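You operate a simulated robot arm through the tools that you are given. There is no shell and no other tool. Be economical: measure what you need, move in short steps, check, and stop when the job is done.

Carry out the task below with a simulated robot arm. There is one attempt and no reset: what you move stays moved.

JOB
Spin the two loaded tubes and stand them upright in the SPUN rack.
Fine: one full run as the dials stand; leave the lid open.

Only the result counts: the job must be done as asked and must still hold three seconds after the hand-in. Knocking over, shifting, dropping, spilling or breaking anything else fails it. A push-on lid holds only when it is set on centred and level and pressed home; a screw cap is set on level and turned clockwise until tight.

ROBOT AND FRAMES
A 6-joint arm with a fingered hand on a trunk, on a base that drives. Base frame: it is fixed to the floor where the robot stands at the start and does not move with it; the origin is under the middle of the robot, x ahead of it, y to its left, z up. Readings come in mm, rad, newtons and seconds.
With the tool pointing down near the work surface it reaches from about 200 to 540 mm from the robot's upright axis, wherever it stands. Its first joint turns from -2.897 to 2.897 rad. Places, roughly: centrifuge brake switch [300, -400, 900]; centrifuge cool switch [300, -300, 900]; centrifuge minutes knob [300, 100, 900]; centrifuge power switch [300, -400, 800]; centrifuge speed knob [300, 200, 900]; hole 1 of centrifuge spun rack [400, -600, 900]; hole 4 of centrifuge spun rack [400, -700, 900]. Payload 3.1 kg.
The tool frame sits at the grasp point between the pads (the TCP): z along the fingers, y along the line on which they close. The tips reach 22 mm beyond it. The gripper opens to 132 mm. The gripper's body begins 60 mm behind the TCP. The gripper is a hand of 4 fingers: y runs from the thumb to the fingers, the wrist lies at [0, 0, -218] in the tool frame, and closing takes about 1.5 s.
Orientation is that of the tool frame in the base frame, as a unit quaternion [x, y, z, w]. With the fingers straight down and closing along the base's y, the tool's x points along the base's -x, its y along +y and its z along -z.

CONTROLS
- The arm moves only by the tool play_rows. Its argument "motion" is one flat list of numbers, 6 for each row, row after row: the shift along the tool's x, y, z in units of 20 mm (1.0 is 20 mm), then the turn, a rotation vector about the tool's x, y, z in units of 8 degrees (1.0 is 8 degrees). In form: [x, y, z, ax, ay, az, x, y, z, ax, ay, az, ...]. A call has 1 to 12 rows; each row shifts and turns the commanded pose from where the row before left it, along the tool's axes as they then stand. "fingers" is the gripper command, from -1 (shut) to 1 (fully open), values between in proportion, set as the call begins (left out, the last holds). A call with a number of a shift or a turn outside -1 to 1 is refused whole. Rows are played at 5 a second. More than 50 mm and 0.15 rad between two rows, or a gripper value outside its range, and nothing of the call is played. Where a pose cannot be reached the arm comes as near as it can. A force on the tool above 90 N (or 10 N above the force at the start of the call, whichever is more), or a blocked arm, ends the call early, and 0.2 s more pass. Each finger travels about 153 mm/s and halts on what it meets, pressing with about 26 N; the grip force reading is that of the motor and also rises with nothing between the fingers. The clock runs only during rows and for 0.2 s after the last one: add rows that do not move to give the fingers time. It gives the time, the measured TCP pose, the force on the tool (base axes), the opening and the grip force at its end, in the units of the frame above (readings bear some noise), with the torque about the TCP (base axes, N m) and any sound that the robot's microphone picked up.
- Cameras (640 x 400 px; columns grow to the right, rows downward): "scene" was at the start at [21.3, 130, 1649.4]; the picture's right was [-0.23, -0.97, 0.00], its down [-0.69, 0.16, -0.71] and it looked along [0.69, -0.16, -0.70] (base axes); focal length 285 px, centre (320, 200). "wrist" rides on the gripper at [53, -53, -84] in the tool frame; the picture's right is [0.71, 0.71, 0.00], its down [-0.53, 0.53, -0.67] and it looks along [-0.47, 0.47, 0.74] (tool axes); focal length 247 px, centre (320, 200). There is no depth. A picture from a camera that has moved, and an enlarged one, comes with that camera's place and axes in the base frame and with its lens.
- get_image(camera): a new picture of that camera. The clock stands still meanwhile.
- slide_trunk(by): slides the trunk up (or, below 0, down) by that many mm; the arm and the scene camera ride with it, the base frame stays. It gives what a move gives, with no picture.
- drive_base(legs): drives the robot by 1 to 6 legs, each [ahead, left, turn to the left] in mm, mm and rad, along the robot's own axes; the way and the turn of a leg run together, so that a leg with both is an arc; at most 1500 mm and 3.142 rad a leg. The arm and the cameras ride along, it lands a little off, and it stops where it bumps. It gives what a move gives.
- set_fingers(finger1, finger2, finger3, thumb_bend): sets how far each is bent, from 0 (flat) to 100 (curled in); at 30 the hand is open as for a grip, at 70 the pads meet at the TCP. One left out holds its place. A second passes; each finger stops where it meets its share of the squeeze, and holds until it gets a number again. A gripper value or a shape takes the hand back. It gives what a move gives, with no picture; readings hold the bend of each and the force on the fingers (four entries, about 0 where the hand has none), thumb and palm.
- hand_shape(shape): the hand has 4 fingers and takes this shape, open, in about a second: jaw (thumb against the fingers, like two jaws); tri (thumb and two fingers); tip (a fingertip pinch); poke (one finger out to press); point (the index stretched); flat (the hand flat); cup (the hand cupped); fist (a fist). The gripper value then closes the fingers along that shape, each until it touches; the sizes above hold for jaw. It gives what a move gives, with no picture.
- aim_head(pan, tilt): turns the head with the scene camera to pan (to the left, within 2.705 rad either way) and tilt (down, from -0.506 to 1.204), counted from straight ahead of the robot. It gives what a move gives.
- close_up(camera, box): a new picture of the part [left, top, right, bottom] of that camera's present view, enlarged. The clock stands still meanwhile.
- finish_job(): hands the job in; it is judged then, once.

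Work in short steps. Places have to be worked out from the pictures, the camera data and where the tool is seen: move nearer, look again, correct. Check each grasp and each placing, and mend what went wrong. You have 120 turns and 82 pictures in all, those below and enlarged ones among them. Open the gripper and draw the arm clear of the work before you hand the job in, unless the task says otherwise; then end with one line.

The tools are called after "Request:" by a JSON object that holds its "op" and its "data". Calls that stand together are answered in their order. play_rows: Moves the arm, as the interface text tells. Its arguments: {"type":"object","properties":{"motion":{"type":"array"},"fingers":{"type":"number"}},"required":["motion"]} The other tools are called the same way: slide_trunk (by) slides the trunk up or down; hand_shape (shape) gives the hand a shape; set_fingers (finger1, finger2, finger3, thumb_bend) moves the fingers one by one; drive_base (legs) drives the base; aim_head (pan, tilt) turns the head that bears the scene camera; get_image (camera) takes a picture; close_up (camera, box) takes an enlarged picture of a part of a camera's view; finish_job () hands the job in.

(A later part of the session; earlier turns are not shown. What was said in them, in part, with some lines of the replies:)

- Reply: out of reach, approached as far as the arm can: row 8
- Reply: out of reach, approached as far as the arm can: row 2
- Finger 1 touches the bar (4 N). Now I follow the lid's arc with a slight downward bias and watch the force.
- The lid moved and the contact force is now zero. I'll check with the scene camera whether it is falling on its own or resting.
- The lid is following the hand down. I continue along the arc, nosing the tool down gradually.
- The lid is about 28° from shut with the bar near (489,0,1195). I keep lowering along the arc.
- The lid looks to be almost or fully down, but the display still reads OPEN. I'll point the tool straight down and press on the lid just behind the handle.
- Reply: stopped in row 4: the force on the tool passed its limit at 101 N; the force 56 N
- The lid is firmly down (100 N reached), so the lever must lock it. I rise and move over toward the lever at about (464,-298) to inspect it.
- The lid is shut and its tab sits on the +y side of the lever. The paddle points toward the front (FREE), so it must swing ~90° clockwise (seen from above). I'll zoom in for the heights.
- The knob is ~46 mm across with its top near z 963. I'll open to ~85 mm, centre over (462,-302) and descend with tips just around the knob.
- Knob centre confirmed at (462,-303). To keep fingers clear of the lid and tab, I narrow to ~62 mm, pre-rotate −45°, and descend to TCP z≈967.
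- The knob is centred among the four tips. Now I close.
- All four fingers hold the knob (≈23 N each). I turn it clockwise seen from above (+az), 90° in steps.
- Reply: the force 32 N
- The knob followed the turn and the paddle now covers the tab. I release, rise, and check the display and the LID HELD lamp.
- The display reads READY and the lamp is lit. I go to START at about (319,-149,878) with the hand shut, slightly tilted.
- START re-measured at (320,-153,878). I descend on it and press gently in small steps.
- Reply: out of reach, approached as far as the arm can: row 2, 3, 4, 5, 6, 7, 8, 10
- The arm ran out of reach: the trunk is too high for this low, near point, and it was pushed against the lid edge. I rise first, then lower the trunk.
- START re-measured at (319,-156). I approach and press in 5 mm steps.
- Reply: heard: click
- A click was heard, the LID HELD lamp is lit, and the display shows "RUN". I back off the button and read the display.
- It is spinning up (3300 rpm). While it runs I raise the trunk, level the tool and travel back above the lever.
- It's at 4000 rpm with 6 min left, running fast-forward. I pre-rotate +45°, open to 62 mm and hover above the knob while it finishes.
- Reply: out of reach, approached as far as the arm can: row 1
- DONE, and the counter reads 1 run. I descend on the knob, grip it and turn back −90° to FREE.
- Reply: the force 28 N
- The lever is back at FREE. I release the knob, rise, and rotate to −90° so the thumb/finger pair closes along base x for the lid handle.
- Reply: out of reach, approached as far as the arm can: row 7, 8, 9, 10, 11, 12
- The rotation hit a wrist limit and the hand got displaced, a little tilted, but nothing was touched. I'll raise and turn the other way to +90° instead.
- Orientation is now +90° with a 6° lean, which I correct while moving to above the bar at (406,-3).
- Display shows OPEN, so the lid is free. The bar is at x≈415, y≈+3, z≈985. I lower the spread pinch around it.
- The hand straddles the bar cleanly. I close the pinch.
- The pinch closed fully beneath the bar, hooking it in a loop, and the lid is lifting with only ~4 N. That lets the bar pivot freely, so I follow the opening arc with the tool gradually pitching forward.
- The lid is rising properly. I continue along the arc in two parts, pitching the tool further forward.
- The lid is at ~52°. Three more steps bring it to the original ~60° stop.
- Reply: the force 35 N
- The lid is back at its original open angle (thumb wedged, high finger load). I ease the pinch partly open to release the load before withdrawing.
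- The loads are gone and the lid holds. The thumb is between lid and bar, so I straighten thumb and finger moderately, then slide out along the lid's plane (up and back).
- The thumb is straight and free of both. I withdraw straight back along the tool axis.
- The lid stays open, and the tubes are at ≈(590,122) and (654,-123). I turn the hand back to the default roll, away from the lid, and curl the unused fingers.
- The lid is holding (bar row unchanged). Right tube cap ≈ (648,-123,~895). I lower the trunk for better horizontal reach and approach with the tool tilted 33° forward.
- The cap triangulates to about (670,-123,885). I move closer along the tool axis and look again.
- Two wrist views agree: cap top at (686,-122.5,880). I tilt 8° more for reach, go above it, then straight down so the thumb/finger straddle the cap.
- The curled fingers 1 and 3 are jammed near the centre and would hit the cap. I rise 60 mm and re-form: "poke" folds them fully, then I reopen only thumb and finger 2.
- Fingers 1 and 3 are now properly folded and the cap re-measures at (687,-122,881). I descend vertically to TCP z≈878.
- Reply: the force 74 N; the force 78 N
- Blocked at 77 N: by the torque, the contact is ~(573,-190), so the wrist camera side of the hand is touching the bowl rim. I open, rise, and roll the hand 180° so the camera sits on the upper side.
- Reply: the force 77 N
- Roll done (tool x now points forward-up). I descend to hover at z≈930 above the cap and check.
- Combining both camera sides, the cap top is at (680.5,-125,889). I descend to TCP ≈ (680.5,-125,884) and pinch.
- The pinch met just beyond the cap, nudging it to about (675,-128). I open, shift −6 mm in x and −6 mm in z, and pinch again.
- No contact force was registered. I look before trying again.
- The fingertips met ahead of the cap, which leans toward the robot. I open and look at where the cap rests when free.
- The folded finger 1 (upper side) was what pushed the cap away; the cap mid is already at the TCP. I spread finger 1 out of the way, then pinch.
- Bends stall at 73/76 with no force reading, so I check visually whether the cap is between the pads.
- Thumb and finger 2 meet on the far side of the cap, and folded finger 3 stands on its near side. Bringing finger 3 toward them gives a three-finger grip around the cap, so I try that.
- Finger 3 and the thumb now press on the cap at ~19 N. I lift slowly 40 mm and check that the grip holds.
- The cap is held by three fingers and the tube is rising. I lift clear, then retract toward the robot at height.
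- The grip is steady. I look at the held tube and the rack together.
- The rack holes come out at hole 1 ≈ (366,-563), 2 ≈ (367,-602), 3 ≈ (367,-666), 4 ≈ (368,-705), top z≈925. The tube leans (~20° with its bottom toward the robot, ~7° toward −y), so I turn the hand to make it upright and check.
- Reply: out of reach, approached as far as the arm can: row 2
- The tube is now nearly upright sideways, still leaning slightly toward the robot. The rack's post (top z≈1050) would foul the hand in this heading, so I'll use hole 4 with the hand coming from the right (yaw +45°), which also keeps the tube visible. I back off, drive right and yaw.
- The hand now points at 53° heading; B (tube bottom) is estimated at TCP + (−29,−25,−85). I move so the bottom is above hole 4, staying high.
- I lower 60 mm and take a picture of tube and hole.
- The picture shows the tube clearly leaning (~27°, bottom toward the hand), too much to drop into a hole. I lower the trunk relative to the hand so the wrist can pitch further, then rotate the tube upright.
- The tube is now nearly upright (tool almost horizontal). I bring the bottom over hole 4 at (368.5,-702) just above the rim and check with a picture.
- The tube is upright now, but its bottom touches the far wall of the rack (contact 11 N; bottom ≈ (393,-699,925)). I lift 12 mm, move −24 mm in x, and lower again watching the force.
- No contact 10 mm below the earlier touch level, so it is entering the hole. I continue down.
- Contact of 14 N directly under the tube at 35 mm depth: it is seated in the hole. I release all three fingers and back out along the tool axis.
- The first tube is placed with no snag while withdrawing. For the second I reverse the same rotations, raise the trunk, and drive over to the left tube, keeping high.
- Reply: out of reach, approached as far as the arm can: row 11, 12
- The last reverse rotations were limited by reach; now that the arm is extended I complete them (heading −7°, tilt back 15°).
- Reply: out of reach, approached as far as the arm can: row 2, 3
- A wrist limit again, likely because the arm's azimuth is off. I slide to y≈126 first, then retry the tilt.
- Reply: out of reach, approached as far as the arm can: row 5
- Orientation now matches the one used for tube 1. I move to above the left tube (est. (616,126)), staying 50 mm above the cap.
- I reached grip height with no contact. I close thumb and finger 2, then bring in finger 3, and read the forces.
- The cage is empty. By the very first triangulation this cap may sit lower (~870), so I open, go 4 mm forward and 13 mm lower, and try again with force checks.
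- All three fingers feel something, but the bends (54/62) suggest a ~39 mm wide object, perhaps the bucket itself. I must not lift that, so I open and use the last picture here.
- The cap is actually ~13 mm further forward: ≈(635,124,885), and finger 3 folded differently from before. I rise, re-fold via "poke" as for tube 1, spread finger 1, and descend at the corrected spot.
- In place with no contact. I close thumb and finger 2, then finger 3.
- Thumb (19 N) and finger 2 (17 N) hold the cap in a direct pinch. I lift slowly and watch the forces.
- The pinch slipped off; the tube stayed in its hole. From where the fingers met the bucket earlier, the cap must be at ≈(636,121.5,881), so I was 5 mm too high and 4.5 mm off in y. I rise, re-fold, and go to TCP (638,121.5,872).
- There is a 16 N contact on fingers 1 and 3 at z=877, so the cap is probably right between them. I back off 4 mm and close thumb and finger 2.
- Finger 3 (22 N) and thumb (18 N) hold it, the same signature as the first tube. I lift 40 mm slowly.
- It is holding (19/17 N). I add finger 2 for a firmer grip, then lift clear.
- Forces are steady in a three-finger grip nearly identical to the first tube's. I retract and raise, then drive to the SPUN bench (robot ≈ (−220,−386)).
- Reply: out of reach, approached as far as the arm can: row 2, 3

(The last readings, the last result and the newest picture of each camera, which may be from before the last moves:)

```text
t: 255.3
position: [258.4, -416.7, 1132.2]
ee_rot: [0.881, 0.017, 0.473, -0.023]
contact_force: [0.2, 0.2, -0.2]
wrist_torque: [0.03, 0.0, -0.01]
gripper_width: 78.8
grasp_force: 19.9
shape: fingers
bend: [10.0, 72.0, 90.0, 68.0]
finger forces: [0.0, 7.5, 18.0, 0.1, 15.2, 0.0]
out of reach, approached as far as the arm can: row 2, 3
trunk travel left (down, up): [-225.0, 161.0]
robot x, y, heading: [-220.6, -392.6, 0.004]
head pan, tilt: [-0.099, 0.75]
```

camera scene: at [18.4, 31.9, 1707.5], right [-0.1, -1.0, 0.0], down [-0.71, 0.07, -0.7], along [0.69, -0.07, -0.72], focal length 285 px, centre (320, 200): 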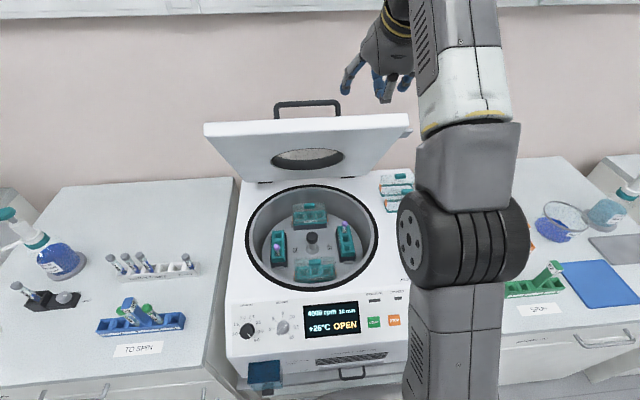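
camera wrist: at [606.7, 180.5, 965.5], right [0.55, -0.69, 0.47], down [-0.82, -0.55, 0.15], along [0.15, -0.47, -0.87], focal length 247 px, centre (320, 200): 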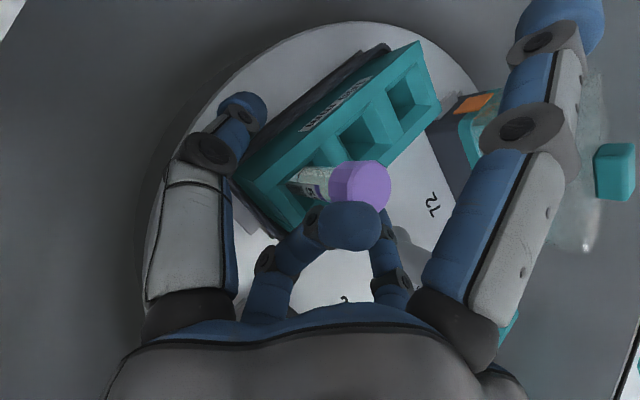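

The pitch is limited again by the arm's pose, as with tube 1. I raise the hand, lower the trunk, move over the free bench spot left of the rack, and complete the pitch.

Request:
{"op": "play_rows", "data": {"motion": [0.834, 0, -0.55, 0, 0, 0, 0.834, 0, -0.55, 0, 0, 0, 0.834, 0, -0.55, 0, 0, 0, 0.834, 0, -0.55, 0, 0, 0, 0.834, 0, -0.55, 0, 0, 0, 0.5, 0.8, 0.75, 0, 0, 0, 0.5, 0.8, 0.75, 0, 0, 0, 0.5, 0.8, 0.75, 0, 0, 0, 0.5, 0.8, 0.75, 0, 0, 0, 0.5, 0.8, 0.75, 0, 0, 0]}}

Request:
{"op": "slide_trunk", "data": {"by": -120}}

Request:
{"op": "play_rows", "data": {"motion": [0, 0, 0, 0, 1, 0, 0, 0, 0, 0, 1, 0, 0, 0, 0, 0, 0.95, 0]}}

```text
t: 257.5
position: [353.6, -494.2, 1229.8]
ee_rot: [0.88, 0.016, 0.474, -0.022]
contact_force: [0.8, 0.3, -0.4]
wrist_torque: [0.0, 0.0, 0.01]
gripper_width: 78.7
grasp_force: 19.9
shape: fingers
bend: [10.0, 72.0, 89.0, 68.0]
finger forces: [0.0, 7.6, 17.2, 0.1, 14.8, 0.0]
trunk travel left (down, up): [-225.0, 161.0]
robot x, y, heading: [-220.6, -387.0, 0.002]
head pan, tilt: [-0.099, 0.75]
```

```text
t: 259.0
position: [351.1, -493.1, 1112.0]
ee_rot: [0.88, 0.017, 0.475, -0.023]
contact_force: [0.1, -0.8, -0.7]
wrist_torque: [0.0, 0.01, 0.01]
gripper_width: 78.7
grasp_force: 20.0
shape: fingers
bend: [10.0, 72.0, 89.0, 68.0]
finger forces: [0.0, 7.7, 17.3, 0.0, 14.9, 0.0]
trunk travel left (down, up): [-105.0, 281.0]
robot x, y, heading: [-218.8, -394.7, 0.006]
head pan, tilt: [-0.099, 0.75]
```

```text
t: 259.8
position: [350.6, -493.5, 1111.5]
ee_rot: [0.765, 0.011, 0.644, -0.025]
contact_force: [-0.1, -0.5, 0.5]
wrist_torque: [-0.02, 0.01, 0.0]
gripper_width: 78.6
grasp_force: 18.9
shape: fingers
bend: [10.0, 72.0, 89.0, 68.0]
finger forces: [0.1, 7.2, 16.4, 0.0, 14.7, 0.0]
trunk travel left (down, up): [-105.0, 281.0]
robot x, y, heading: [-219.3, -394.1, 0.005]
head pan, tilt: [-0.099, 0.75]
```

The pose now matches tube 1's upright pose. I lower toward the bare bench to feel the tube bottom and measure its offset from force and torque.

Request:
{"op": "play_rows", "data": {"motion": [-0.986, 0.024, 0.171, 0, 0, 0, -0.986, 0.024, 0.171, 0, 0, 0, -0.986, 0.024, 0.171, 0, 0, 0, -0.986, 0.024, 0.171, 0, 0, 0, -0.986, 0.024, 0.171, 0, 0, 0]}}

Request:
{"op": "play_rows", "data": {"motion": [-0.25, 0.006, 0.043, 0, 0, 0, -0.25, 0.006, 0.043, 0, 0, 0, 0, 0, 0, 0, 0, 0]}}

Request:
{"op": "play_rows", "data": {"motion": [-0.25, 0.006, 0.043, 0, 0, 0, 0, 0, 0, 0, 0, 0]}}

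Request:
{"op": "play_rows", "data": {"motion": [-0.25, 0.006, 0.043, 0, 0, 0, 0, 0, 0, 0, 0, 0]}}

```text
t: 261.0
position: [350.5, -494.8, 1010.9]
ee_rot: [0.764, 0.012, 0.644, -0.025]
contact_force: [-0.2, -1.0, -0.4]
wrist_torque: [0.0, 0.01, 0.03]
gripper_width: 78.7
grasp_force: 18.4
shape: fingers
bend: [10.0, 72.0, 89.0, 68.0]
finger forces: [0.0, 7.2, 16.2, 0.0, 14.5, 0.1]
trunk travel left (down, up): [-105.0, 281.0]
robot x, y, heading: [-218.4, -392.4, 0.009]
head pan, tilt: [-0.099, 0.75]
```

```text
t: 261.8
position: [350.5, -494.5, 1001.1]
ee_rot: [0.765, 0.012, 0.644, -0.026]
contact_force: [-0.6, -0.1, 0.1]
wrist_torque: [0.01, 0.03, 0.04]
gripper_width: 78.5
grasp_force: 19.3
shape: fingers
bend: [10.0, 72.0, 89.0, 68.0]
finger forces: [0.0, 7.2, 16.1, 0.0, 14.6, 0.0]
trunk travel left (down, up): [-105.0, 281.0]
robot x, y, heading: [-218.1, -390.6, 0.008]
head pan, tilt: [-0.099, 0.75]
```

```text
t: 262.4
position: [351.3, -494.5, 995.8]
ee_rot: [0.764, 0.011, 0.645, -0.024]
contact_force: [0.3, 0.0, -0.9]
wrist_torque: [0.0, 0.0, 0.02]
gripper_width: 78.9
grasp_force: 18.8
shape: fingers
bend: [10.0, 72.0, 89.0, 68.0]
finger forces: [0.0, 7.2, 16.3, 0.0, 14.5, 0.1]
trunk travel left (down, up): [-105.0, 281.0]
robot x, y, heading: [-220.2, -394.4, 0.005]
head pan, tilt: [-0.099, 0.75]
```

```text
t: 263.0
position: [352.1, -494.5, 991.3]
ee_rot: [0.764, 0.011, 0.645, -0.025]
contact_force: [-0.1, -0.4, -1.0]
wrist_torque: [-0.02, 0.01, -0.02]
gripper_width: 78.9
grasp_force: 18.9
shape: fingers
bend: [10.0, 72.0, 89.0, 68.0]
finger forces: [0.0, 7.2, 16.2, 0.0, 14.5, 0.1]
trunk travel left (down, up): [-105.0, 281.0]
robot x, y, heading: [-217.8, -390.2, 0.007]
head pan, tilt: [-0.099, 0.75]
```

No contact yet at z=991; I continue in 5 mm steps.

Request:
{"op": "play_rows", "data": {"motion": [-0.25, 0.006, 0.043, 0, 0, 0, -0.25, 0.006, 0.043, 0, 0, 0, 0, 0, 0, 0, 0, 0]}}

Request:
{"op": "play_rows", "data": {"motion": [-0.25, 0.006, 0.043, 0, 0, 0, 0, 0, 0, 0, 0, 0]}}

Request:
{"op": "play_rows", "data": {"motion": [-0.25, 0.006, 0.043, 0, 0, 0, 0, 0, 0, 0, 0, 0]}}

Request:
{"op": "play_rows", "data": {"motion": [-0.2, 0.005, 0.035, 0, 0, 0, 0, 0, 0, 0, 0, 0]}}

```text
t: 263.8
position: [351.8, -494.3, 980.5]
ee_rot: [0.764, 0.012, 0.644, -0.026]
contact_force: [-0.6, -0.4, -0.5]
wrist_torque: [0.04, -0.01, 0.02]
gripper_width: 79.0
grasp_force: 18.4
shape: fingers
bend: [10.0, 72.0, 89.0, 68.0]
finger forces: [0.0, 7.2, 16.2, 0.0, 14.5, 0.0]
trunk travel left (down, up): [-105.0, 281.0]
robot x, y, heading: [-218.0, -389.1, 0.002]
head pan, tilt: [-0.099, 0.75]
```

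```text
t: 264.4
position: [351.6, -492.4, 976.2]
ee_rot: [0.765, 0.013, 0.644, -0.026]
contact_force: [-0.4, -1.0, -0.1]
wrist_torque: [-0.02, 0.0, 0.04]
gripper_width: 78.6
grasp_force: 18.5
shape: fingers
bend: [10.0, 72.0, 89.0, 68.0]
finger forces: [0.0, 7.2, 16.3, 0.0, 14.5, 0.1]
trunk travel left (down, up): [-105.0, 281.0]
robot x, y, heading: [-220.3, -390.8, 0.008]
head pan, tilt: [-0.099, 0.75]
```

```text
t: 265.0
position: [351.5, -493.0, 970.8]
ee_rot: [0.764, 0.012, 0.644, -0.026]
contact_force: [-0.3, 0.8, -0.3]
wrist_torque: [0.0, 0.01, 0.0]
gripper_width: 78.7
grasp_force: 19.0
shape: fingers
bend: [10.0, 72.0, 89.0, 68.0]
finger forces: [0.0, 7.1, 16.3, 0.0, 14.5, 0.0]
trunk travel left (down, up): [-105.0, 281.0]
robot x, y, heading: [-219.2, -391.0, 0.012]
head pan, tilt: [-0.099, 0.75]
```

```text
t: 265.6
position: [351.2, -494.8, 967.7]
ee_rot: [0.764, 0.013, 0.645, -0.026]
contact_force: [0.3, 0.0, 0.6]
wrist_torque: [0.01, 0.01, 0.01]
gripper_width: 78.7
grasp_force: 18.8
shape: fingers
bend: [10.0, 72.0, 89.0, 68.0]
finger forces: [0.1, 7.2, 16.1, 0.0, 14.5, 0.0]
trunk travel left (down, up): [-105.0, 281.0]
robot x, y, heading: [-219.1, -390.5, 0.007]
head pan, tilt: [-0.099, 0.75]
```

Request:
{"op": "play_rows", "data": {"motion": [-0.2, 0.005, 0.035, 0, 0, 0, 0, 0, 0, 0, 0, 0]}}

Request:
{"op": "play_rows", "data": {"motion": [-0.2, 0.005, 0.035, 0, 0, 0, 0, 0, 0, 0, 0, 0]}}

Request:
{"op": "play_rows", "data": {"motion": [-0.2, 0.005, 0.035, 0, 0, 0, 0, 0, 0, 0, 0, 0]}}

Request:
{"op": "play_rows", "data": {"motion": [-0.2, 0.005, 0.035, 0, 0, 0, 0, 0, 0, 0, 0, 0]}}

```text
t: 266.2
position: [350.9, -492.5, 960.6]
ee_rot: [0.764, 0.012, 0.645, -0.025]
contact_force: [-0.9, 0.4, 0.1]
wrist_torque: [-0.01, 0.03, -0.04]
gripper_width: 78.9
grasp_force: 19.2
shape: fingers
bend: [10.0, 72.0, 89.0, 68.0]
finger forces: [0.0, 7.1, 16.2, 0.0, 14.5, 0.0]
trunk travel left (down, up): [-105.0, 281.0]
robot x, y, heading: [-215.1, -390.5, 0.003]
head pan, tilt: [-0.099, 0.75]
```

```text
t: 266.8
position: [350.5, -493.5, 958.5]
ee_rot: [0.764, 0.011, 0.644, -0.025]
contact_force: [0.2, 0.7, -0.7]
wrist_torque: [0.02, 0.0, 0.04]
gripper_width: 78.8
grasp_force: 18.9
shape: fingers
bend: [10.0, 72.0, 89.0, 68.0]
finger forces: [0.1, 7.2, 16.2, 0.0, 14.6, 0.0]
trunk travel left (down, up): [-105.0, 281.0]
robot x, y, heading: [-218.7, -394.8, 0.004]
head pan, tilt: [-0.099, 0.75]
```

```text
t: 267.4
position: [352.3, -493.3, 954.9]
ee_rot: [0.765, 0.013, 0.644, -0.027]
contact_force: [0.3, -0.3, 0.3]
wrist_torque: [-0.01, 0.01, 0.05]
gripper_width: 79.0
grasp_force: 19.2
shape: fingers
bend: [10.0, 72.0, 89.0, 68.0]
finger forces: [0.1, 7.2, 16.2, 0.0, 14.6, 0.1]
trunk travel left (down, up): [-105.0, 281.0]
robot x, y, heading: [-217.5, -388.1, 0.007]
head pan, tilt: [-0.099, 0.75]
```

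```text
t: 268.0
position: [351.5, -495.1, 950.4]
ee_rot: [0.764, 0.012, 0.644, -0.026]
contact_force: [0.4, 0.2, 0.4]
wrist_torque: [0.0, 0.03, 0.04]
gripper_width: 78.5
grasp_force: 18.5
shape: fingers
bend: [10.0, 72.0, 89.0, 68.0]
finger forces: [0.0, 7.2, 16.2, 0.1, 14.5, 0.0]
trunk travel left (down, up): [-105.0, 281.0]
robot x, y, heading: [-220.0, -395.1, 0.007]
head pan, tilt: [-0.099, 0.75]
```

No contact even at z=950, though the bench is at ≈890, so this tube sits at a different angle in the hand. I rise, pitch back 24°, and feel for the bench again.

Request:
{"op": "play_rows", "data": {"motion": [0.986, -0.024, -0.171, 0, 0, 0, 0.986, -0.024, -0.171, 0, 0, 0, 0.986, -0.024, -0.171, 0, 0, 0, 0.986, -0.024, -0.171, 0, 0, 0, 0.5, -0.012, -0.085, 0, 0, 0, 0, 0, 0, 0, -1, 0, 0, 0, 0, 0, -1, 0, 0, 0, 0, 0, -1, 0]}}

Request:
{"op": "play_rows", "data": {"motion": [-0.417, 0, 0.275, 0, 0, 0, -0.417, 0, 0.275, 0, 0, 0, 0, 0, 0, 0, 0, 0]}}

Request:
{"op": "play_rows", "data": {"motion": [-0.417, 0, 0.275, 0, 0, 0, 0, 0, 0, 0, 0, 0]}}

Request:
{"op": "play_rows", "data": {"motion": [-0.417, 0, 0.275, 0, 0, 0, 0, 0, 0, 0, 0, 0]}}

Request:
{"op": "play_rows", "data": {"motion": [-0.417, 0, 0.275, 0, 0, 0, 0, 0, 0, 0, 0, 0]}}

```text
t: 269.8
position: [352.6, -494.0, 1041.5]
ee_rot: [0.881, 0.018, 0.472, -0.023]
contact_force: [-0.6, 0.5, -1.5]
wrist_torque: [0.02, -0.03, -0.01]
gripper_width: 78.3
grasp_force: 18.7
shape: fingers
bend: [10.0, 72.0, 89.0, 68.0]
finger forces: [0.1, 6.9, 15.4, 0.0, 14.3, 0.1]
trunk travel left (down, up): [-105.0, 281.0]
robot x, y, heading: [-218.8, -392.5, 0.008]
head pan, tilt: [-0.099, 0.75]
```

```text
t: 270.6
position: [352.3, -493.2, 1020.5]
ee_rot: [0.882, 0.017, 0.471, -0.023]
contact_force: [-0.3, 0.6, -0.8]
wrist_torque: [-0.02, 0.02, -0.03]
gripper_width: 78.7
grasp_force: 18.6
shape: fingers
bend: [10.0, 72.0, 89.0, 68.0]
finger forces: [0.0, 7.0, 15.3, 0.1, 14.4, 0.0]
trunk travel left (down, up): [-105.0, 281.0]
robot x, y, heading: [-223.7, -390.4, 0.009]
head pan, tilt: [-0.099, 0.75]
```

```text
t: 271.2
position: [351.6, -493.9, 1010.0]
ee_rot: [0.882, 0.017, 0.471, -0.022]
contact_force: [-0.6, -0.1, -1.0]
wrist_torque: [0.01, -0.02, -0.01]
gripper_width: 78.7
grasp_force: 18.8
shape: fingers
bend: [10.0, 72.0, 89.0, 68.0]
finger forces: [0.0, 7.0, 15.4, 0.0, 14.4, 0.0]
trunk travel left (down, up): [-105.0, 281.0]
robot x, y, heading: [-220.8, -392.3, 0.008]
head pan, tilt: [-0.099, 0.75]
```

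```text
t: 271.8
position: [350.3, -493.5, 1000.0]
ee_rot: [0.882, 0.017, 0.47, -0.023]
contact_force: [0.0, 0.2, 0.8]
wrist_torque: [0.03, 0.02, -0.03]
gripper_width: 78.6
grasp_force: 17.9
shape: fingers
bend: [10.0, 72.0, 89.0, 68.0]
finger forces: [0.0, 6.9, 15.3, 0.0, 14.3, 0.0]
trunk travel left (down, up): [-105.0, 281.0]
robot x, y, heading: [-219.7, -388.1, 0.006]
head pan, tilt: [-0.099, 0.75]
```

```text
t: 272.4
position: [351.0, -493.2, 990.0]
ee_rot: [0.882, 0.017, 0.471, -0.022]
contact_force: [0.5, 0.0, -0.5]
wrist_torque: [0.03, -0.01, 0.01]
gripper_width: 78.3
grasp_force: 18.6
shape: fingers
bend: [10.0, 72.0, 89.0, 68.0]
finger forces: [0.0, 7.0, 15.4, 0.0, 14.4, 0.0]
trunk travel left (down, up): [-105.0, 281.0]
robot x, y, heading: [-220.0, -389.9, 0.007]
head pan, tilt: [-0.099, 0.75]
```

Request:
{"op": "play_rows", "data": {"motion": [-0.334, 0, 0.22, 0, 0, 0, 0, 0, 0, 0, 0, 0]}}

Request:
{"op": "play_rows", "data": {"motion": [-0.334, 0, 0.22, 0, 0, 0, 0, 0, 0, 0, 0, 0]}}

Request:
{"op": "play_rows", "data": {"motion": [-0.334, 0, 0.22, 0, 0, 0, 0, 0, 0, 0, 0, 0]}}

Request:
{"op": "play_rows", "data": {"motion": [-0.25, 0, 0.165, 0, 0, 0, 0, 0, 0, 0, 0, 0]}}

Request:
{"op": "play_rows", "data": {"motion": [-0.25, 0, 0.165, 0, 0, 0, 0, 0, 0, 0, 0, 0]}}

```text
t: 273.0
position: [351.3, -493.7, 983.1]
ee_rot: [0.882, 0.017, 0.47, -0.022]
contact_force: [-0.7, 1.6, -0.4]
wrist_torque: [0.0, -0.03, 0.04]
gripper_width: 78.5
grasp_force: 18.1
shape: fingers
bend: [10.0, 72.0, 89.0, 68.0]
finger forces: [0.0, 6.8, 15.4, 0.1, 14.3, 0.0]
trunk travel left (down, up): [-105.0, 281.0]
robot x, y, heading: [-218.6, -392.3, 0.006]
head pan, tilt: [-0.099, 0.75]
```

```text
t: 273.6
position: [349.9, -491.6, 974.8]
ee_rot: [0.882, 0.016, 0.471, -0.022]
contact_force: [0.5, 0.8, -0.1]
wrist_torque: [0.05, 0.02, 0.0]
gripper_width: 78.5
grasp_force: 18.2
shape: fingers
bend: [10.0, 72.0, 89.0, 68.0]
finger forces: [0.0, 6.9, 15.3, 0.0, 14.3, 0.0]
trunk travel left (down, up): [-105.0, 281.0]
robot x, y, heading: [-220.5, -389.0, 0.001]
head pan, tilt: [-0.099, 0.75]
```

```text
t: 274.2
position: [350.7, -491.5, 966.0]
ee_rot: [0.882, 0.017, 0.471, -0.023]
contact_force: [0.2, 0.2, 0.0]
wrist_torque: [0.0, 0.01, 0.02]
gripper_width: 78.7
grasp_force: 18.2
shape: fingers
bend: [10.0, 72.0, 89.0, 68.0]
finger forces: [0.1, 6.9, 15.4, 0.0, 14.3, 0.0]
trunk travel left (down, up): [-105.0, 281.0]
robot x, y, heading: [-220.4, -390.8, 0.006]
head pan, tilt: [-0.099, 0.75]
```

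```text
t: 274.8
position: [350.5, -493.4, 959.9]
ee_rot: [0.882, 0.018, 0.471, -0.023]
contact_force: [0.4, 1.0, 0.1]
wrist_torque: [0.04, 0.03, -0.02]
gripper_width: 78.4
grasp_force: 18.5
shape: fingers
bend: [10.0, 72.0, 89.0, 68.0]
finger forces: [0.0, 6.9, 15.4, 0.0, 14.3, 0.1]
trunk travel left (down, up): [-105.0, 281.0]
robot x, y, heading: [-220.1, -394.0, 0.01]
head pan, tilt: [-0.099, 0.75]
```

```text
t: 275.4
position: [351.3, -491.2, 954.9]
ee_rot: [0.882, 0.017, 0.47, -0.023]
contact_force: [0.0, -0.1, -0.2]
wrist_torque: [0.01, -0.01, 0.01]
gripper_width: 78.3
grasp_force: 18.6
shape: fingers
bend: [10.0, 72.0, 89.0, 68.0]
finger forces: [0.1, 6.8, 15.4, 0.0, 14.3, 0.1]
trunk travel left (down, up): [-105.0, 281.0]
robot x, y, heading: [-217.0, -394.4, 0.006]
head pan, tilt: [-0.099, 0.75]
```

Request:
{"op": "play_rows", "data": {"motion": [-0.25, 0, 0.165, 0, 0, 0, 0, 0, 0, 0, 0, 0]}}

Request:
{"op": "play_rows", "data": {"motion": [-0.25, 0, 0.165, 0, 0, 0, 0, 0, 0, 0, 0, 0]}}

Request:
{"op": "play_rows", "data": {"motion": [-0.25, 0, 0.165, 0, 0, 0, 0, 0, 0, 0, 0, 0]}}

Request:
{"op": "play_rows", "data": {"motion": [-0.25, 0, 0.165, 0, 0, 0, 0, 0, 0, 0, 0, 0]}}

Request:
{"op": "play_rows", "data": {"motion": [-0.25, 0, 0.165, 0, 0, 0, 0, 0, 0, 0, 0, 0]}}

```text
t: 276.0
position: [349.8, -491.1, 949.7]
ee_rot: [0.881, 0.018, 0.471, -0.023]
contact_force: [0.1, 0.6, -0.3]
wrist_torque: [-0.01, 0.0, 0.02]
gripper_width: 78.4
grasp_force: 18.7
shape: fingers
bend: [10.0, 72.0, 89.0, 68.0]
finger forces: [0.0, 7.0, 15.3, 0.0, 14.4, 0.0]
trunk travel left (down, up): [-105.0, 281.0]
robot x, y, heading: [-217.9, -390.3, 0.007]
head pan, tilt: [-0.099, 0.75]
```

```text
t: 276.6
position: [349.9, -491.3, 943.6]
ee_rot: [0.882, 0.017, 0.471, -0.023]
contact_force: [0.9, 0.1, 2.1]
wrist_torque: [-0.01, -0.04, -0.01]
gripper_width: 78.8
grasp_force: 17.8
shape: fingers
bend: [10.0, 72.0, 88.0, 68.0]
finger forces: [0.0, 6.8, 15.5, 0.0, 14.2, 0.0]
trunk travel left (down, up): [-105.0, 281.0]
robot x, y, heading: [-216.5, -392.4, 0.008]
head pan, tilt: [-0.099, 0.75]
```

```text
t: 277.2
position: [350.3, -492.2, 937.0]
ee_rot: [0.881, 0.017, 0.471, -0.022]
contact_force: [1.1, 0.5, 5.4]
wrist_torque: [0.01, 0.08, 0.02]
gripper_width: 78.5
grasp_force: 16.8
shape: fingers
bend: [10.0, 73.0, 87.0, 68.0]
finger forces: [0.1, 6.3, 13.6, 0.0, 13.6, 0.0]
trunk travel left (down, up): [-105.0, 281.0]
robot x, y, heading: [-221.7, -395.8, 0.003]
head pan, tilt: [-0.099, 0.75]
```

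```text
t: 277.8
position: [351.0, -490.9, 929.7]
ee_rot: [0.882, 0.017, 0.47, -0.023]
contact_force: [0.4, 0.9, 2.5]
wrist_torque: [0.0, 0.06, -0.02]
gripper_width: 78.7
grasp_force: 17.2
shape: fingers
bend: [10.0, 73.0, 82.0, 68.0]
finger forces: [0.0, 7.2, 14.4, 0.0, 13.5, 0.1]
trunk travel left (down, up): [-105.0, 281.0]
robot x, y, heading: [-223.2, -390.0, 0.01]
head pan, tilt: [-0.099, 0.75]
```

```text
t: 278.4
position: [349.9, -490.1, 926.2]
ee_rot: [0.881, 0.017, 0.472, -0.022]
contact_force: [1.3, 0.4, 12.6]
wrist_torque: [-0.04, 0.27, 0.01]
gripper_width: 78.2
grasp_force: 15.8
shape: fingers
bend: [10.0, 73.0, 80.0, 72.0]
finger forces: [0.0, 5.6, 16.5, 0.0, 9.9, 0.1]
trunk travel left (down, up): [-105.0, 281.0]
robot x, y, heading: [-218.5, -390.8, 0.009]
head pan, tilt: [-0.099, 0.75]
```

The tube bottom touches the bench here at about 25–28 mm behind the TCP and ~50 mm below it: this tube is gripped lower, with a similar lean. I take a few still readings to average its offset, then lift and pitch forward to make it upright.

Request:
{"op": "play_rows", "data": {"motion": [0, 0, 0, 0, 0, 0]}}

Request:
{"op": "play_rows", "data": {"motion": [0, 0, 0, 0, 0, 0]}}

Request:
{"op": "play_rows", "data": {"motion": [0, 0, 0, 0, 0, 0]}}

Request:
{"op": "play_rows", "data": {"motion": [0.834, 0, -0.55, 0, 0, 0, 0.834, 0, -0.55, 0, 0, 0, 0.834, 0, -0.55, 0, 0, 0, 0.834, 0, -0.55, 0, 0, 0, 0, 0, 0, 0, 1, 0, 0, 0, 0, 0, 1, 0, 0, 0, 0, 0, 1, 0, 0, 0, 0, 0, 1, 0]}}

```text
t: 278.8
position: [348.9, -490.4, 926.8]
ee_rot: [0.881, 0.018, 0.472, -0.023]
contact_force: [1.3, 1.9, 12.3]
wrist_torque: [-0.01, 0.34, 0.0]
gripper_width: 78.3
grasp_force: 16.3
shape: fingers
bend: [10.0, 73.0, 80.0, 72.0]
finger forces: [0.1, 5.9, 16.2, 0.0, 9.7, 0.0]
trunk travel left (down, up): [-105.0, 281.0]
robot x, y, heading: [-222.5, -390.2, 0.009]
head pan, tilt: [-0.099, 0.75]
```

```text
t: 279.2
position: [349.9, -491.5, 925.8]
ee_rot: [0.881, 0.017, 0.472, -0.023]
contact_force: [1.9, 1.0, 12.6]
wrist_torque: [-0.03, 0.31, -0.01]
gripper_width: 78.4
grasp_force: 15.4
shape: fingers
bend: [10.0, 73.0, 80.0, 72.0]
finger forces: [0.1, 5.9, 15.9, 0.1, 9.5, 0.1]
trunk travel left (down, up): [-105.0, 281.0]
robot x, y, heading: [-216.8, -389.7, 0.01]
head pan, tilt: [-0.099, 0.75]
```

```text
t: 279.6
position: [348.8, -491.0, 926.0]
ee_rot: [0.882, 0.017, 0.471, -0.022]
contact_force: [1.4, 2.3, 13.4]
wrist_torque: [0.01, 0.32, -0.03]
gripper_width: 78.3
grasp_force: 15.3
shape: fingers
bend: [10.0, 73.0, 80.0, 72.0]
finger forces: [0.0, 5.9, 16.0, 0.0, 9.6, 0.0]
trunk travel left (down, up): [-105.0, 281.0]
robot x, y, heading: [-219.9, -388.7, 0.004]
head pan, tilt: [-0.099, 0.75]
```

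```text
t: 281.4
position: [350.7, -493.3, 1005.0]
ee_rot: [0.717, 0.01, 0.696, -0.025]
contact_force: [0.9, -0.1, 0.3]
wrist_torque: [-0.02, 0.02, 0.01]
gripper_width: 78.1
grasp_force: 16.1
shape: fingers
bend: [10.0, 73.0, 81.0, 72.0]
finger forces: [0.0, 7.7, 12.4, 0.1, 12.6, 0.0]
trunk travel left (down, up): [-105.0, 281.0]
robot x, y, heading: [-221.0, -393.6, 0.006]
head pan, tilt: [-0.099, 0.75]
```

Averaged: the bottom was ~29 mm behind, 6 mm right and 38 mm below; after this 32° pitch it should be nearly upright at TCP + (−4,−6,−48). I move over hole 1 (367,−561) and lower to just inside the rim, checking force.

Request:
{"op": "play_rows", "data": {"motion": [0.024, 0.8, 0.21, 0, 0, 0, 0.024, 0.8, 0.21, 0, 0, 0, 0.024, 0.8, 0.21, 0, 0, 0, 0.024, 0.8, 0.21, 0, 0, 0, -0.75, 0.016, 0.02, 0, 0, 0, -0.75, 0.016, 0.02, 0, 0, 0, 0, 0, 0, 0, 0, 0]}}

Request:
{"op": "play_rows", "data": {"motion": [-0.25, 0.005, 0.007, 0, 0, 0, 0, 0, 0, 0, 0, 0]}}

Request:
{"op": "play_rows", "data": {"motion": [-0.2, 0.005, 0.006, 0, 0, 0, 0, 0, 0, 0, 0, 0]}}

```text
t: 283.0
position: [370.8, -556.0, 974.6]
ee_rot: [0.717, 0.011, 0.696, -0.027]
contact_force: [0.1, 0.0, 1.0]
wrist_torque: [-0.02, 0.03, 0.02]
gripper_width: 78.1
grasp_force: 16.3
shape: fingers
bend: [10.0, 73.0, 81.0, 72.0]
finger forces: [0.1, 7.6, 12.4, 0.1, 12.4, 0.1]
trunk travel left (down, up): [-105.0, 281.0]
robot x, y, heading: [-218.9, -392.8, 0.008]
head pan, tilt: [-0.099, 0.75]
```

```text
t: 283.6
position: [370.0, -557.0, 970.8]
ee_rot: [0.717, 0.01, 0.696, -0.026]
contact_force: [0.2, -0.5, 3.2]
wrist_torque: [-0.02, 0.09, -0.02]
gripper_width: 78.1
grasp_force: 17.3
shape: fingers
bend: [10.0, 73.0, 81.0, 72.0]
finger forces: [0.1, 7.6, 14.9, 0.0, 12.0, 0.0]
trunk travel left (down, up): [-105.0, 281.0]
robot x, y, heading: [-215.6, -390.6, 0.012]
head pan, tilt: [-0.099, 0.75]
```

```text
t: 284.2
position: [370.0, -555.5, 967.5]
ee_rot: [0.716, 0.011, 0.698, -0.027]
contact_force: [-0.6, -0.5, 13.3]
wrist_torque: [-0.06, 0.45, -0.01]
gripper_width: 78.3
grasp_force: 14.0
shape: fingers
bend: [10.0, 73.0, 79.0, 73.0]
finger forces: [0.0, 0.1, 17.9, 0.0, 9.8, 0.0]
trunk travel left (down, up): [-105.0, 281.0]
robot x, y, heading: [-218.5, -388.9, 0.004]
head pan, tilt: [-0.099, 0.75]
```

The contact here (13 N, 32 mm behind the TCP) is finger 3 on the rack's front wall, not the tube. I ease up, pitch back 8° for clearance, dip the tube slightly into the hole, and probe sideways gently to confirm it is inside.

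Request:
{"op": "play_rows", "data": {"motion": [0.4, -0.01, -0.01, 0, 0, 0, 0, 0, 0, 0, -1, 0, 0.07, 0.02, 0.39, 0, 0, 0, -0.4, 0.01, 0.07, 0, 0, 0, 0, 0, 0, 0, 0, 0]}}

Request:
{"op": "play_rows", "data": {"motion": [0.043, 0.012, 0.246, 0, 0, 0, 0, 0, 0, 0, 0, 0]}}

Request:
{"op": "play_rows", "data": {"motion": [-0.086, -0.024, -0.492, 0, 0, 0, 0, 0, 0, 0, 0, 0]}}

Request:
{"op": "play_rows", "data": {"motion": [0.043, -0.238, 0.246, 0, 0, 0, 0, 0, 0, 0, 0, 0]}}

Request:
{"op": "play_rows", "data": {"motion": [0, 0.5, -0.02, 0, 0, 0, 0, 0, 0, 0, 0, 0]}}

```text
t: 285.4
position: [378.9, -555.7, 965.6]
ee_rot: [0.764, 0.012, 0.644, -0.026]
contact_force: [-0.3, 0.6, 1.3]
wrist_torque: [-0.03, 0.06, 0.0]
gripper_width: 78.3
grasp_force: 16.1
shape: fingers
bend: [10.0, 73.0, 81.0, 73.0]
finger forces: [0.1, 8.3, 12.4, 0.0, 12.4, 0.0]
trunk travel left (down, up): [-105.0, 281.0]
robot x, y, heading: [-221.9, -390.4, 0.006]
head pan, tilt: [-0.099, 0.75]
```

```text
t: 286.0
position: [383.8, -555.7, 964.8]
ee_rot: [0.764, 0.012, 0.645, -0.026]
contact_force: [-1.3, -0.2, -0.6]
wrist_torque: [-0.04, 0.05, -0.01]
gripper_width: 78.4
grasp_force: 16.5
shape: fingers
bend: [10.0, 73.0, 81.0, 73.0]
finger forces: [0.0, 8.3, 12.1, 0.0, 12.5, 0.0]
trunk travel left (down, up): [-105.0, 281.0]
robot x, y, heading: [-215.3, -392.0, 0.006]
head pan, tilt: [-0.099, 0.75]
```

```text
t: 286.6
position: [373.5, -555.0, 965.6]
ee_rot: [0.764, 0.012, 0.644, -0.025]
contact_force: [-0.6, 0.1, -0.5]
wrist_torque: [0.01, 0.03, 0.01]
gripper_width: 78.4
grasp_force: 16.2
shape: fingers
bend: [10.0, 73.0, 81.0, 73.0]
finger forces: [0.0, 8.6, 12.0, 0.0, 12.7, 0.0]
trunk travel left (down, up): [-105.0, 281.0]
robot x, y, heading: [-221.3, -389.8, 0.003]
head pan, tilt: [-0.099, 0.75]
```

```text
t: 287.2
position: [379.4, -551.9, 965.1]
ee_rot: [0.764, 0.013, 0.644, -0.027]
contact_force: [-0.5, -0.5, -0.6]
wrist_torque: [-0.03, 0.04, -0.02]
gripper_width: 78.3
grasp_force: 16.6
shape: fingers
bend: [10.0, 73.0, 81.0, 73.0]
finger forces: [0.0, 8.4, 12.2, 0.1, 12.7, 0.1]
trunk travel left (down, up): [-105.0, 281.0]
robot x, y, heading: [-222.5, -395.1, 0.005]
head pan, tilt: [-0.099, 0.75]
```

```text
t: 287.8
position: [378.8, -562.3, 966.5]
ee_rot: [0.764, 0.012, 0.644, -0.026]
contact_force: [0.2, -0.4, 0.8]
wrist_torque: [0.0, 0.05, 0.0]
gripper_width: 78.0
grasp_force: 16.3
shape: fingers
bend: [10.0, 73.0, 81.0, 73.0]
finger forces: [0.1, 8.2, 11.7, 0.1, 12.4, 0.1]
trunk travel left (down, up): [-105.0, 281.0]
robot x, y, heading: [-224.0, -391.4, 0.007]
head pan, tilt: [-0.099, 0.75]
```

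No side contact at this height, so the bottom isn't below the rim yet, and finger 3 is now clear. I recentre and lower further in 4 mm steps.

Request:
{"op": "play_rows", "data": {"motion": [-0.2, -0.28, 0.035, 0, 0, 0, 0, 0, 0, 0, 0, 0]}}

Request:
{"op": "play_rows", "data": {"motion": [-0.2, 0, 0.035, 0, 0, 0, 0, 0, 0, 0, 0, 0]}}

Request:
{"op": "play_rows", "data": {"motion": [-0.2, 0, 0.035, 0, 0, 0, 0, 0, 0, 0, 0, 0]}}

```text
t: 288.4
position: [377.3, -556.1, 963.7]
ee_rot: [0.763, 0.013, 0.645, -0.026]
contact_force: [-0.2, -2.9, 10.9]
wrist_torque: [-0.08, 0.36, 0.1]
gripper_width: 77.9
grasp_force: 13.6
shape: fingers
bend: [10.0, 73.0, 80.0, 73.0]
finger forces: [0.1, 0.1, 17.1, 0.1, 10.1, 0.0]
trunk travel left (down, up): [-105.0, 281.0]
robot x, y, heading: [-218.4, -391.6, 0.01]
head pan, tilt: [-0.099, 0.75]
```

```text
t: 289.0
position: [377.3, -555.6, 961.1]
ee_rot: [0.763, 0.012, 0.646, -0.025]
contact_force: [-0.2, -3.6, 18.8]
wrist_torque: [-0.09, 0.61, 0.1]
gripper_width: 77.8
grasp_force: 9.2
shape: fingers
bend: [10.0, 73.0, 78.0, 74.0]
finger forces: [0.1, 0.1, 18.0, 0.0, 0.1, 0.0]
trunk travel left (down, up): [-105.0, 281.0]
robot x, y, heading: [-221.5, -390.5, 0.004]
head pan, tilt: [-0.099, 0.75]
```

```text
t: 289.6
position: [377.1, -555.3, 954.6]
ee_rot: [0.764, 0.012, 0.645, -0.026]
contact_force: [-1.2, -1.9, 16.2]
wrist_torque: [-0.05, 0.5, 0.05]
gripper_width: 78.0
grasp_force: 8.0
shape: fingers
bend: [10.0, 74.0, 78.0, 74.0]
finger forces: [0.0, 0.1, 15.8, 0.1, 0.0, 0.0]
trunk travel left (down, up): [-105.0, 281.0]
robot x, y, heading: [-224.7, -394.7, 0.005]
head pan, tilt: [-0.099, 0.75]
```

Only finger 3 now bears (on the rack wall) while thumb and finger 2 read zero, so the tube has come loose in the cage over the hole. I rise 4 mm and wiggle gently, watching finger forces, to let it settle into the hole.

Request:
{"op": "play_rows", "data": {"motion": [0.3, 0, -0.05, 0, 0, 0, 0.2, 0, -0.03, 0, 0, 0, 0, 0, 0, 0, 0, 0]}}

Request:
{"op": "play_rows", "data": {"motion": [0.034, 0.01, 0.2, 0, 0, 0, 0, 0, 0, 0, 0, 0]}}

Request:
{"op": "play_rows", "data": {"motion": [-0.068, -0.02, -0.4, 0, 0, 0, 0, 0, 0, 0, 0, 0]}}

Request:
{"op": "play_rows", "data": {"motion": [0.034, 0.26, 0.2, 0, 0, 0, 0, 0, 0, 0, 0, 0]}}

Request:
{"op": "play_rows", "data": {"motion": [0, -0.5, 0, 0, 0, 0, 0, 0, 0, 0, 0, 0]}}

```text
t: 290.4
position: [377.3, -555.1, 964.1]
ee_rot: [0.765, 0.011, 0.643, -0.025]
contact_force: [1.1, 1.0, -0.9]
wrist_torque: [-0.01, -0.01, 0.01]
gripper_width: 78.1
grasp_force: 11.9
shape: fingers
bend: [10.0, 74.0, 81.0, 74.0]
finger forces: [0.1, 6.9, 8.8, 0.0, 8.3, 0.0]
trunk travel left (down, up): [-105.0, 281.0]
robot x, y, heading: [-218.8, -391.8, 0.004]
head pan, tilt: [-0.099, 0.75]
```

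```text
t: 291.0
position: [383.0, -555.2, 963.9]
ee_rot: [0.765, 0.012, 0.644, -0.026]
contact_force: [-0.7, 0.6, -1.1]
wrist_torque: [-0.01, 0.01, 0.0]
gripper_width: 78.0
grasp_force: 12.3
shape: fingers
bend: [10.0, 74.0, 81.0, 75.0]
finger forces: [0.0, 6.8, 8.8, 0.0, 8.3, 0.0]
trunk travel left (down, up): [-105.0, 281.0]
robot x, y, heading: [-220.4, -391.0, 0.005]
head pan, tilt: [-0.099, 0.75]
```

```text
t: 291.6
position: [374.5, -555.3, 964.6]
ee_rot: [0.764, 0.013, 0.645, -0.026]
contact_force: [-0.5, -0.8, 0.1]
wrist_torque: [0.01, 0.0, -0.02]
gripper_width: 77.8
grasp_force: 12.3
shape: fingers
bend: [10.0, 74.0, 81.0, 75.0]
finger forces: [0.0, 7.4, 9.2, 0.0, 8.3, 0.1]
trunk travel left (down, up): [-105.0, 281.0]
robot x, y, heading: [-217.8, -391.9, 0.004]
head pan, tilt: [-0.099, 0.75]
```

```text
t: 292.2
position: [378.2, -561.4, 964.3]
ee_rot: [0.765, 0.012, 0.644, -0.025]
contact_force: [-0.1, 0.7, 0.4]
wrist_torque: [-0.02, 0.0, 0.0]
gripper_width: 77.8
grasp_force: 12.4
shape: fingers
bend: [10.0, 74.0, 81.0, 75.0]
finger forces: [0.0, 7.3, 9.5, 0.1, 8.1, 0.1]
trunk travel left (down, up): [-105.0, 281.0]
robot x, y, heading: [-223.9, -391.2, 0.004]
head pan, tilt: [-0.099, 0.75]
```

```text
t: 292.8
position: [377.5, -551.4, 963.8]
ee_rot: [0.764, 0.013, 0.644, -0.026]
contact_force: [0.4, -0.9, 0.5]
wrist_torque: [0.0, -0.01, 0.0]
gripper_width: 78.0
grasp_force: 13.1
shape: fingers
bend: [10.0, 74.0, 81.0, 75.0]
finger forces: [0.0, 7.9, 9.8, 0.0, 8.3, 0.0]
trunk travel left (down, up): [-105.0, 281.0]
robot x, y, heading: [-218.3, -392.7, 0.008]
head pan, tilt: [-0.099, 0.75]
```

The cage re-gripped lightly. To tell whether the bottom is captured by the hole, I test slightly larger sideways moves and watch for resistance.

Request:
{"op": "play_rows", "data": {"motion": [0, -0.2, 0, 0, 0, 0, 0, 0, 0, 0, 0, 0]}}

Request:
{"op": "play_rows", "data": {"motion": [0, -0.2, 0, 0, 0, 0, 0, 0, 0, 0, 0, 0]}}

Request:
{"op": "play_rows", "data": {"motion": [0, 0.7, 0, 0, 0, 0, 0, 0.2, 0, 0, 0, 0, 0, 0, 0, 0, 0, 0]}}

Request:
{"op": "play_rows", "data": {"motion": [0, 0.2, 0, 0, 0, 0, 0, 0, 0, 0, 0, 0]}}

```text
t: 293.4
position: [377.9, -546.2, 964.0]
ee_rot: [0.764, 0.012, 0.645, -0.026]
contact_force: [0.2, -0.1, -0.2]
wrist_torque: [-0.04, -0.02, 0.03]
gripper_width: 77.6
grasp_force: 13.1
shape: fingers
bend: [10.0, 74.0, 81.0, 75.0]
finger forces: [0.0, 7.8, 9.7, 0.0, 8.3, 0.0]
trunk travel left (down, up): [-105.0, 281.0]
robot x, y, heading: [-217.5, -390.2, 0.003]
head pan, tilt: [-0.099, 0.75]
```

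```text
t: 294.0
position: [378.1, -541.9, 963.2]
ee_rot: [0.765, 0.012, 0.644, -0.026]
contact_force: [-0.8, -0.2, -0.5]
wrist_torque: [-0.01, 0.03, 0.0]
gripper_width: 77.8
grasp_force: 13.2
shape: fingers
bend: [10.0, 74.0, 81.0, 75.0]
finger forces: [0.0, 7.8, 9.9, 0.1, 8.5, 0.0]
trunk travel left (down, up): [-105.0, 281.0]
robot x, y, heading: [-219.0, -387.0, 0.011]
head pan, tilt: [-0.099, 0.75]
```

```text
t: 294.8
position: [379.3, -560.9, 963.5]
ee_rot: [0.764, 0.013, 0.644, -0.027]
contact_force: [-0.1, 1.0, 2.6]
wrist_torque: [-0.02, 0.01, -0.02]
gripper_width: 77.6
grasp_force: 12.6
shape: fingers
bend: [10.0, 74.0, 81.0, 75.0]
finger forces: [0.1, 6.8, 9.6, 0.1, 8.3, 0.0]
trunk travel left (down, up): [-105.0, 281.0]
robot x, y, heading: [-219.4, -390.1, 0.008]
head pan, tilt: [-0.099, 0.75]
```

```text
t: 295.4
position: [379.2, -564.6, 965.2]
ee_rot: [0.765, 0.012, 0.644, -0.025]
contact_force: [1.2, 0.7, 2.7]
wrist_torque: [0.0, -0.02, -0.03]
gripper_width: 77.8
grasp_force: 12.3
shape: fingers
bend: [10.0, 74.0, 81.0, 75.0]
finger forces: [0.0, 6.8, 9.6, 0.0, 8.3, 0.0]
trunk travel left (down, up): [-105.0, 281.0]
robot x, y, heading: [-217.2, -390.4, 0.013]
head pan, tilt: [-0.099, 0.75]
```

Now it's clear: with free motion of 14 mm toward +y and light contact appearing toward −y, the tube bottom was resting at the divider between holes 1 and 2, i.e. ~13 mm right of the TCP and at rim height. I shift to put it over hole 1, then loosen only finger 3 so the tube can drop while thumb and finger 2 still fence it.

Request:
{"op": "play_rows", "data": {"motion": [0.2, 0, -0.03, 0, 0, 0, -0.02, -0.83, -0.22, 0, 0, 0, -0.15, 0, 0.03, 0, 0, 0, 0, 0, 0, 0, 0, 0]}}

Request:
{"op": "set_fingers", "data": {"finger3": 92}}

Request:
{"op": "play_rows", "data": {"motion": [0.02, 0, 0.15, 0, 0, 0, -0.02, 0.15, -0.15, 0, 0, 0, -0.02, -0.15, -0.15, 0, 0, 0, 0.02, -0.15, 0.15, 0, 0, 0, 0, 0.15, 0, 0, 0, 0, 0, 0, 0, 0, 0, 0]}}

Request:
{"op": "set_fingers", "data": {"finger3": 80}}

```text
t: 296.4
position: [374.9, -546.9, 965.2]
ee_rot: [0.764, 0.011, 0.644, -0.025]
contact_force: [-0.7, -0.1, -0.3]
wrist_torque: [0.0, -0.01, 0.01]
gripper_width: 77.7
grasp_force: 12.8
shape: fingers
bend: [10.0, 74.0, 81.0, 75.0]
finger forces: [0.0, 7.8, 9.2, 0.0, 8.5, 0.0]
trunk travel left (down, up): [-105.0, 281.0]
robot x, y, heading: [-216.8, -392.9, 0.012]
head pan, tilt: [-0.099, 0.75]
```

```text
t: 297.4
position: [374.7, -546.6, 967.7]
ee_rot: [0.763, 0.013, 0.645, -0.026]
contact_force: [0.0, -1.8, 16.6]
wrist_torque: [-0.05, 0.56, 0.05]
gripper_width: 77.7
grasp_force: 9.5
shape: fingers
bend: [10.0, 73.0, 93.0, 75.0]
finger forces: [0.1, 0.0, 19.2, 0.0, 0.0, 0.0]
trunk travel left (down, up): [-105.0, 281.0]
robot x, y, heading: [-217.2, -391.0, 0.004]
head pan, tilt: [-0.099, 0.75]
```

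```text
t: 298.8
position: [373.7, -547.2, 967.1]
ee_rot: [0.763, 0.012, 0.646, -0.025]
contact_force: [-1.2, -1.6, 18.8]
wrist_torque: [-0.03, 0.59, 0.04]
gripper_width: 77.9
grasp_force: 10.3
shape: fingers
bend: [10.0, 73.0, 93.0, 76.0]
finger forces: [0.1, 0.0, 19.8, 0.0, 0.1, 0.0]
trunk travel left (down, up): [-105.0, 281.0]
robot x, y, heading: [-218.5, -392.0, 0.006]
head pan, tilt: [-0.099, 0.75]
```

```text
t: 299.8
position: [375.3, -548.1, 964.8]
ee_rot: [0.765, 0.012, 0.643, -0.025]
contact_force: [0.4, 1.6, 3.3]
wrist_torque: [0.02, 0.06, -0.06]
gripper_width: 77.7
grasp_force: 11.4
shape: fingers
bend: [10.0, 73.0, 82.0, 75.0]
finger forces: [0.0, 0.0, 12.8, 0.0, 9.6, 0.1]
trunk travel left (down, up): [-105.0, 281.0]
robot x, y, heading: [-218.7, -390.4, 0.01]
head pan, tilt: [-0.099, 0.75]
```

The tube was loose for over a second with its bottom over hole 1. I test capture again with sideways moves.

Request:
{"op": "play_rows", "data": {"motion": [0.15, 0, -0.02, 0, 0, 0, 0, -0.3, 0, 0, 0, 0, 0, 0, 0, 0, 0, 0]}}

Request:
{"op": "play_rows", "data": {"motion": [0, -0.25, 0, 0, 0, 0, 0, 0, 0, 0, 0, 0]}}

Request:
{"op": "play_rows", "data": {"motion": [0, 0.55, 0, 0, 0, 0, 0, 0, 0, 0, 0, 0]}}

Request:
{"op": "play_rows", "data": {"motion": [0, 0.4, 0, 0, 0, 0, 0, 0, 0, 0, 0, 0]}}

```text
t: 300.6
position: [373.9, -541.2, 967.8]
ee_rot: [0.765, 0.012, 0.643, -0.026]
contact_force: [0.3, -0.3, -0.5]
wrist_torque: [-0.02, -0.02, -0.01]
gripper_width: 77.8
grasp_force: 10.2
shape: fingers
bend: [10.0, 73.0, 83.0, 75.0]
finger forces: [0.0, 0.0, 10.9, 0.0, 9.5, 0.0]
trunk travel left (down, up): [-105.0, 281.0]
robot x, y, heading: [-220.6, -390.5, 0.009]
head pan, tilt: [-0.099, 0.75]
```

```text
t: 301.2
position: [374.2, -536.0, 967.6]
ee_rot: [0.764, 0.012, 0.644, -0.025]
contact_force: [-0.9, -0.1, -0.4]
wrist_torque: [0.01, 0.0, -0.04]
gripper_width: 78.1
grasp_force: 10.0
shape: fingers
bend: [10.0, 73.0, 83.0, 75.0]
finger forces: [0.1, 0.1, 10.7, 0.0, 9.4, 0.1]
trunk travel left (down, up): [-105.0, 281.0]
robot x, y, heading: [-218.7, -391.5, 0.01]
head pan, tilt: [-0.099, 0.75]
```

```text
t: 301.8
position: [375.2, -548.0, 968.4]
ee_rot: [0.764, 0.011, 0.644, -0.025]
contact_force: [-0.9, -0.4, 0.1]
wrist_torque: [0.04, 0.03, 0.0]
gripper_width: 77.9
grasp_force: 14.8
shape: fingers
bend: [10.0, 73.0, 83.0, 75.0]
finger forces: [0.0, 9.4, 10.1, 0.0, 9.3, 0.0]
trunk travel left (down, up): [-105.0, 281.0]
robot x, y, heading: [-217.7, -392.0, 0.009]
head pan, tilt: [-0.099, 0.75]
```

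```text
t: 302.4
position: [374.4, -556.4, 967.3]
ee_rot: [0.764, 0.013, 0.644, -0.026]
contact_force: [-0.5, -0.2, 0.7]
wrist_torque: [0.05, -0.02, -0.01]
gripper_width: 78.1
grasp_force: 14.2
shape: fingers
bend: [10.0, 73.0, 83.0, 75.0]
finger forces: [0.1, 9.7, 10.7, 0.0, 8.5, 0.0]
trunk travel left (down, up): [-105.0, 281.0]
robot x, y, heading: [-218.8, -393.2, 0.006]
head pan, tilt: [-0.099, 0.75]
```

The tube is still lightly held. Earlier, at (377,−556,955), the only load was finger 3 on the wall, with none under the tube, so its bottom was inside hole 1 there. I return to that spot and read the contact again before releasing.

Request:
{"op": "play_rows", "data": {"motion": [-0.2, -0.06, 0.15, 0, 0, 0, -0.2, 0, 0.035, 0, 0, 0, -0.2, 0, 0.035, 0, 0, 0, 0, 0, 0, 0, 0, 0]}}

Request:
{"op": "play_rows", "data": {"motion": [0, 0, 0, 0, 0, 0]}}

```text
t: 303.4
position: [375.7, -553.8, 957.8]
ee_rot: [0.763, 0.012, 0.646, -0.025]
contact_force: [-2.8, -0.6, 17.8]
wrist_torque: [-0.08, 0.56, 0.07]
gripper_width: 77.8
grasp_force: 9.0
shape: fingers
bend: [10.0, 73.0, 80.0, 77.0]
finger forces: [0.0, 0.0, 17.8, 0.1, 0.0, 0.0]
trunk travel left (down, up): [-105.0, 281.0]
robot x, y, heading: [-222.8, -391.6, 0.013]
head pan, tilt: [-0.099, 0.75]
```

```text
t: 303.8
position: [374.7, -554.2, 958.2]
ee_rot: [0.763, 0.012, 0.646, -0.025]
contact_force: [-2.9, -1.2, 17.6]
wrist_torque: [-0.02, 0.65, 0.0]
gripper_width: 77.9
grasp_force: 8.8
shape: fingers
bend: [10.0, 73.0, 80.0, 77.0]
finger forces: [0.0, 0.0, 17.8, 0.0, 0.1, 0.0]
trunk travel left (down, up): [-105.0, 281.0]
robot x, y, heading: [-220.7, -392.1, 0.005]
head pan, tilt: [-0.099, 0.75]
```

All load passes through finger 3 onto the wall; thumb and finger 2 are unloaded, so the tube stands free in the hole. I open thumb and finger 2 and back away gently.

Request:
{"op": "set_fingers", "data": {"finger2": 50, "thumb_bend": 50}}

Request:
{"op": "play_rows", "data": {"motion": [0.15, 0, -0.03, 0, 0, 0, 0.15, 0, -0.2, 0, 0, 0, 0, 0, -0.5, 0, 0, 0, 0, 0, -0.8, 0, 0, 0, 0, 0, -1, 0, 0, 0, 0, 0, -1, 0, 0, 0, 0, 0, -1, 0, 0, 0, 0, 0, -1, 0, 0, 0, 0, 0, -1, 0, 0, 0]}}

```text
t: 304.8
position: [375.7, -553.1, 958.2]
ee_rot: [0.764, 0.012, 0.644, -0.026]
contact_force: [-3.7, -0.7, 16.9]
wrist_torque: [-0.08, 0.57, 0.05]
gripper_width: 87.3
grasp_force: 8.4
shape: fingers
bend: [10.0, 50.0, 80.0, 50.0]
finger forces: [0.0, 0.0, 17.5, 0.1, 0.0, 0.1]
trunk travel left (down, up): [-105.0, 281.0]
robot x, y, heading: [-219.7, -390.2, 0.005]
head pan, tilt: [-0.099, 0.75]
```

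```text
t: 306.8
position: [248.8, -561.1, 984.2]
ee_rot: [0.764, 0.012, 0.645, -0.026]
contact_force: [-0.5, 0.3, -0.4]
wrist_torque: [-0.02, 0.0, 0.02]
gripper_width: 87.4
grasp_force: 0.1
shape: fingers
bend: [10.0, 50.0, 80.0, 50.0]
finger forces: [0.1, 0.1, 0.1, 0.1, 0.1, 0.1]
trunk travel left (down, up): [-105.0, 281.0]
robot x, y, heading: [-220.1, -392.9, 0.013]
head pan, tilt: [-0.099, 0.75]
```

There was no sound of a fall and nothing snagged while withdrawing. I open the hand, move the base further back, and hand in.

Request:
{"op": "hand_shape", "data": {"shape": "jaw"}}

Request:
{"op": "drive_base", "data": {"legs": [[-150, 0, 0]]}}

Request:
{"op": "finish_job", "data": {}}

```text
t: 307.7
position: [250.7, -561.5, 982.6]
ee_rot: [0.764, 0.011, 0.644, -0.024]
contact_force: [-0.3, 0.5, -0.2]
wrist_torque: [-0.02, -0.02, 0.03]
gripper_width: 132.2
grasp_force: 0.0
shape: jaw
bend: [30.0, 30.0, 30.0, 30.0]
finger forces: [0.0, 0.0, 0.0, 0.2, 0.0, 0.1]
trunk travel left (down, up): [-105.0, 281.0]
robot x, y, heading: [-220.1, -394.4, 0.01]
head pan, tilt: [-0.099, 0.75]
```

```text
t: 309.1
position: [98.7, -560.9, 984.0]
ee_rot: [0.765, 0.012, 0.644, -0.026]
contact_force: [0.0, -0.2, -0.3]
wrist_torque: [0.0, -0.05, 0.01]
gripper_width: 131.9
grasp_force: 0.0
shape: jaw
bend: [30.0, 30.0, 30.0, 30.0]
finger forces: [0.1, 0.0, 0.1, 0.0, 0.0, 0.0]
trunk travel left (down, up): [-105.0, 281.0]
robot x, y, heading: [-371.8, -394.7, 0.007]
head pan, tilt: [-0.099, 0.75]
```

```text
The job is handed in.
```

I handed the job in, but I can't confirm that the second tube is standing in the SPUN rack. The run finished as asked: 4000 rpm, 10 min, DONE, 1 run on the counter. The lid was open when last seen. One tube went into hole 4, judged by contact force. The other I released at hole 1 with no pictures left to check it; its bottom position was only inferred from force readings.
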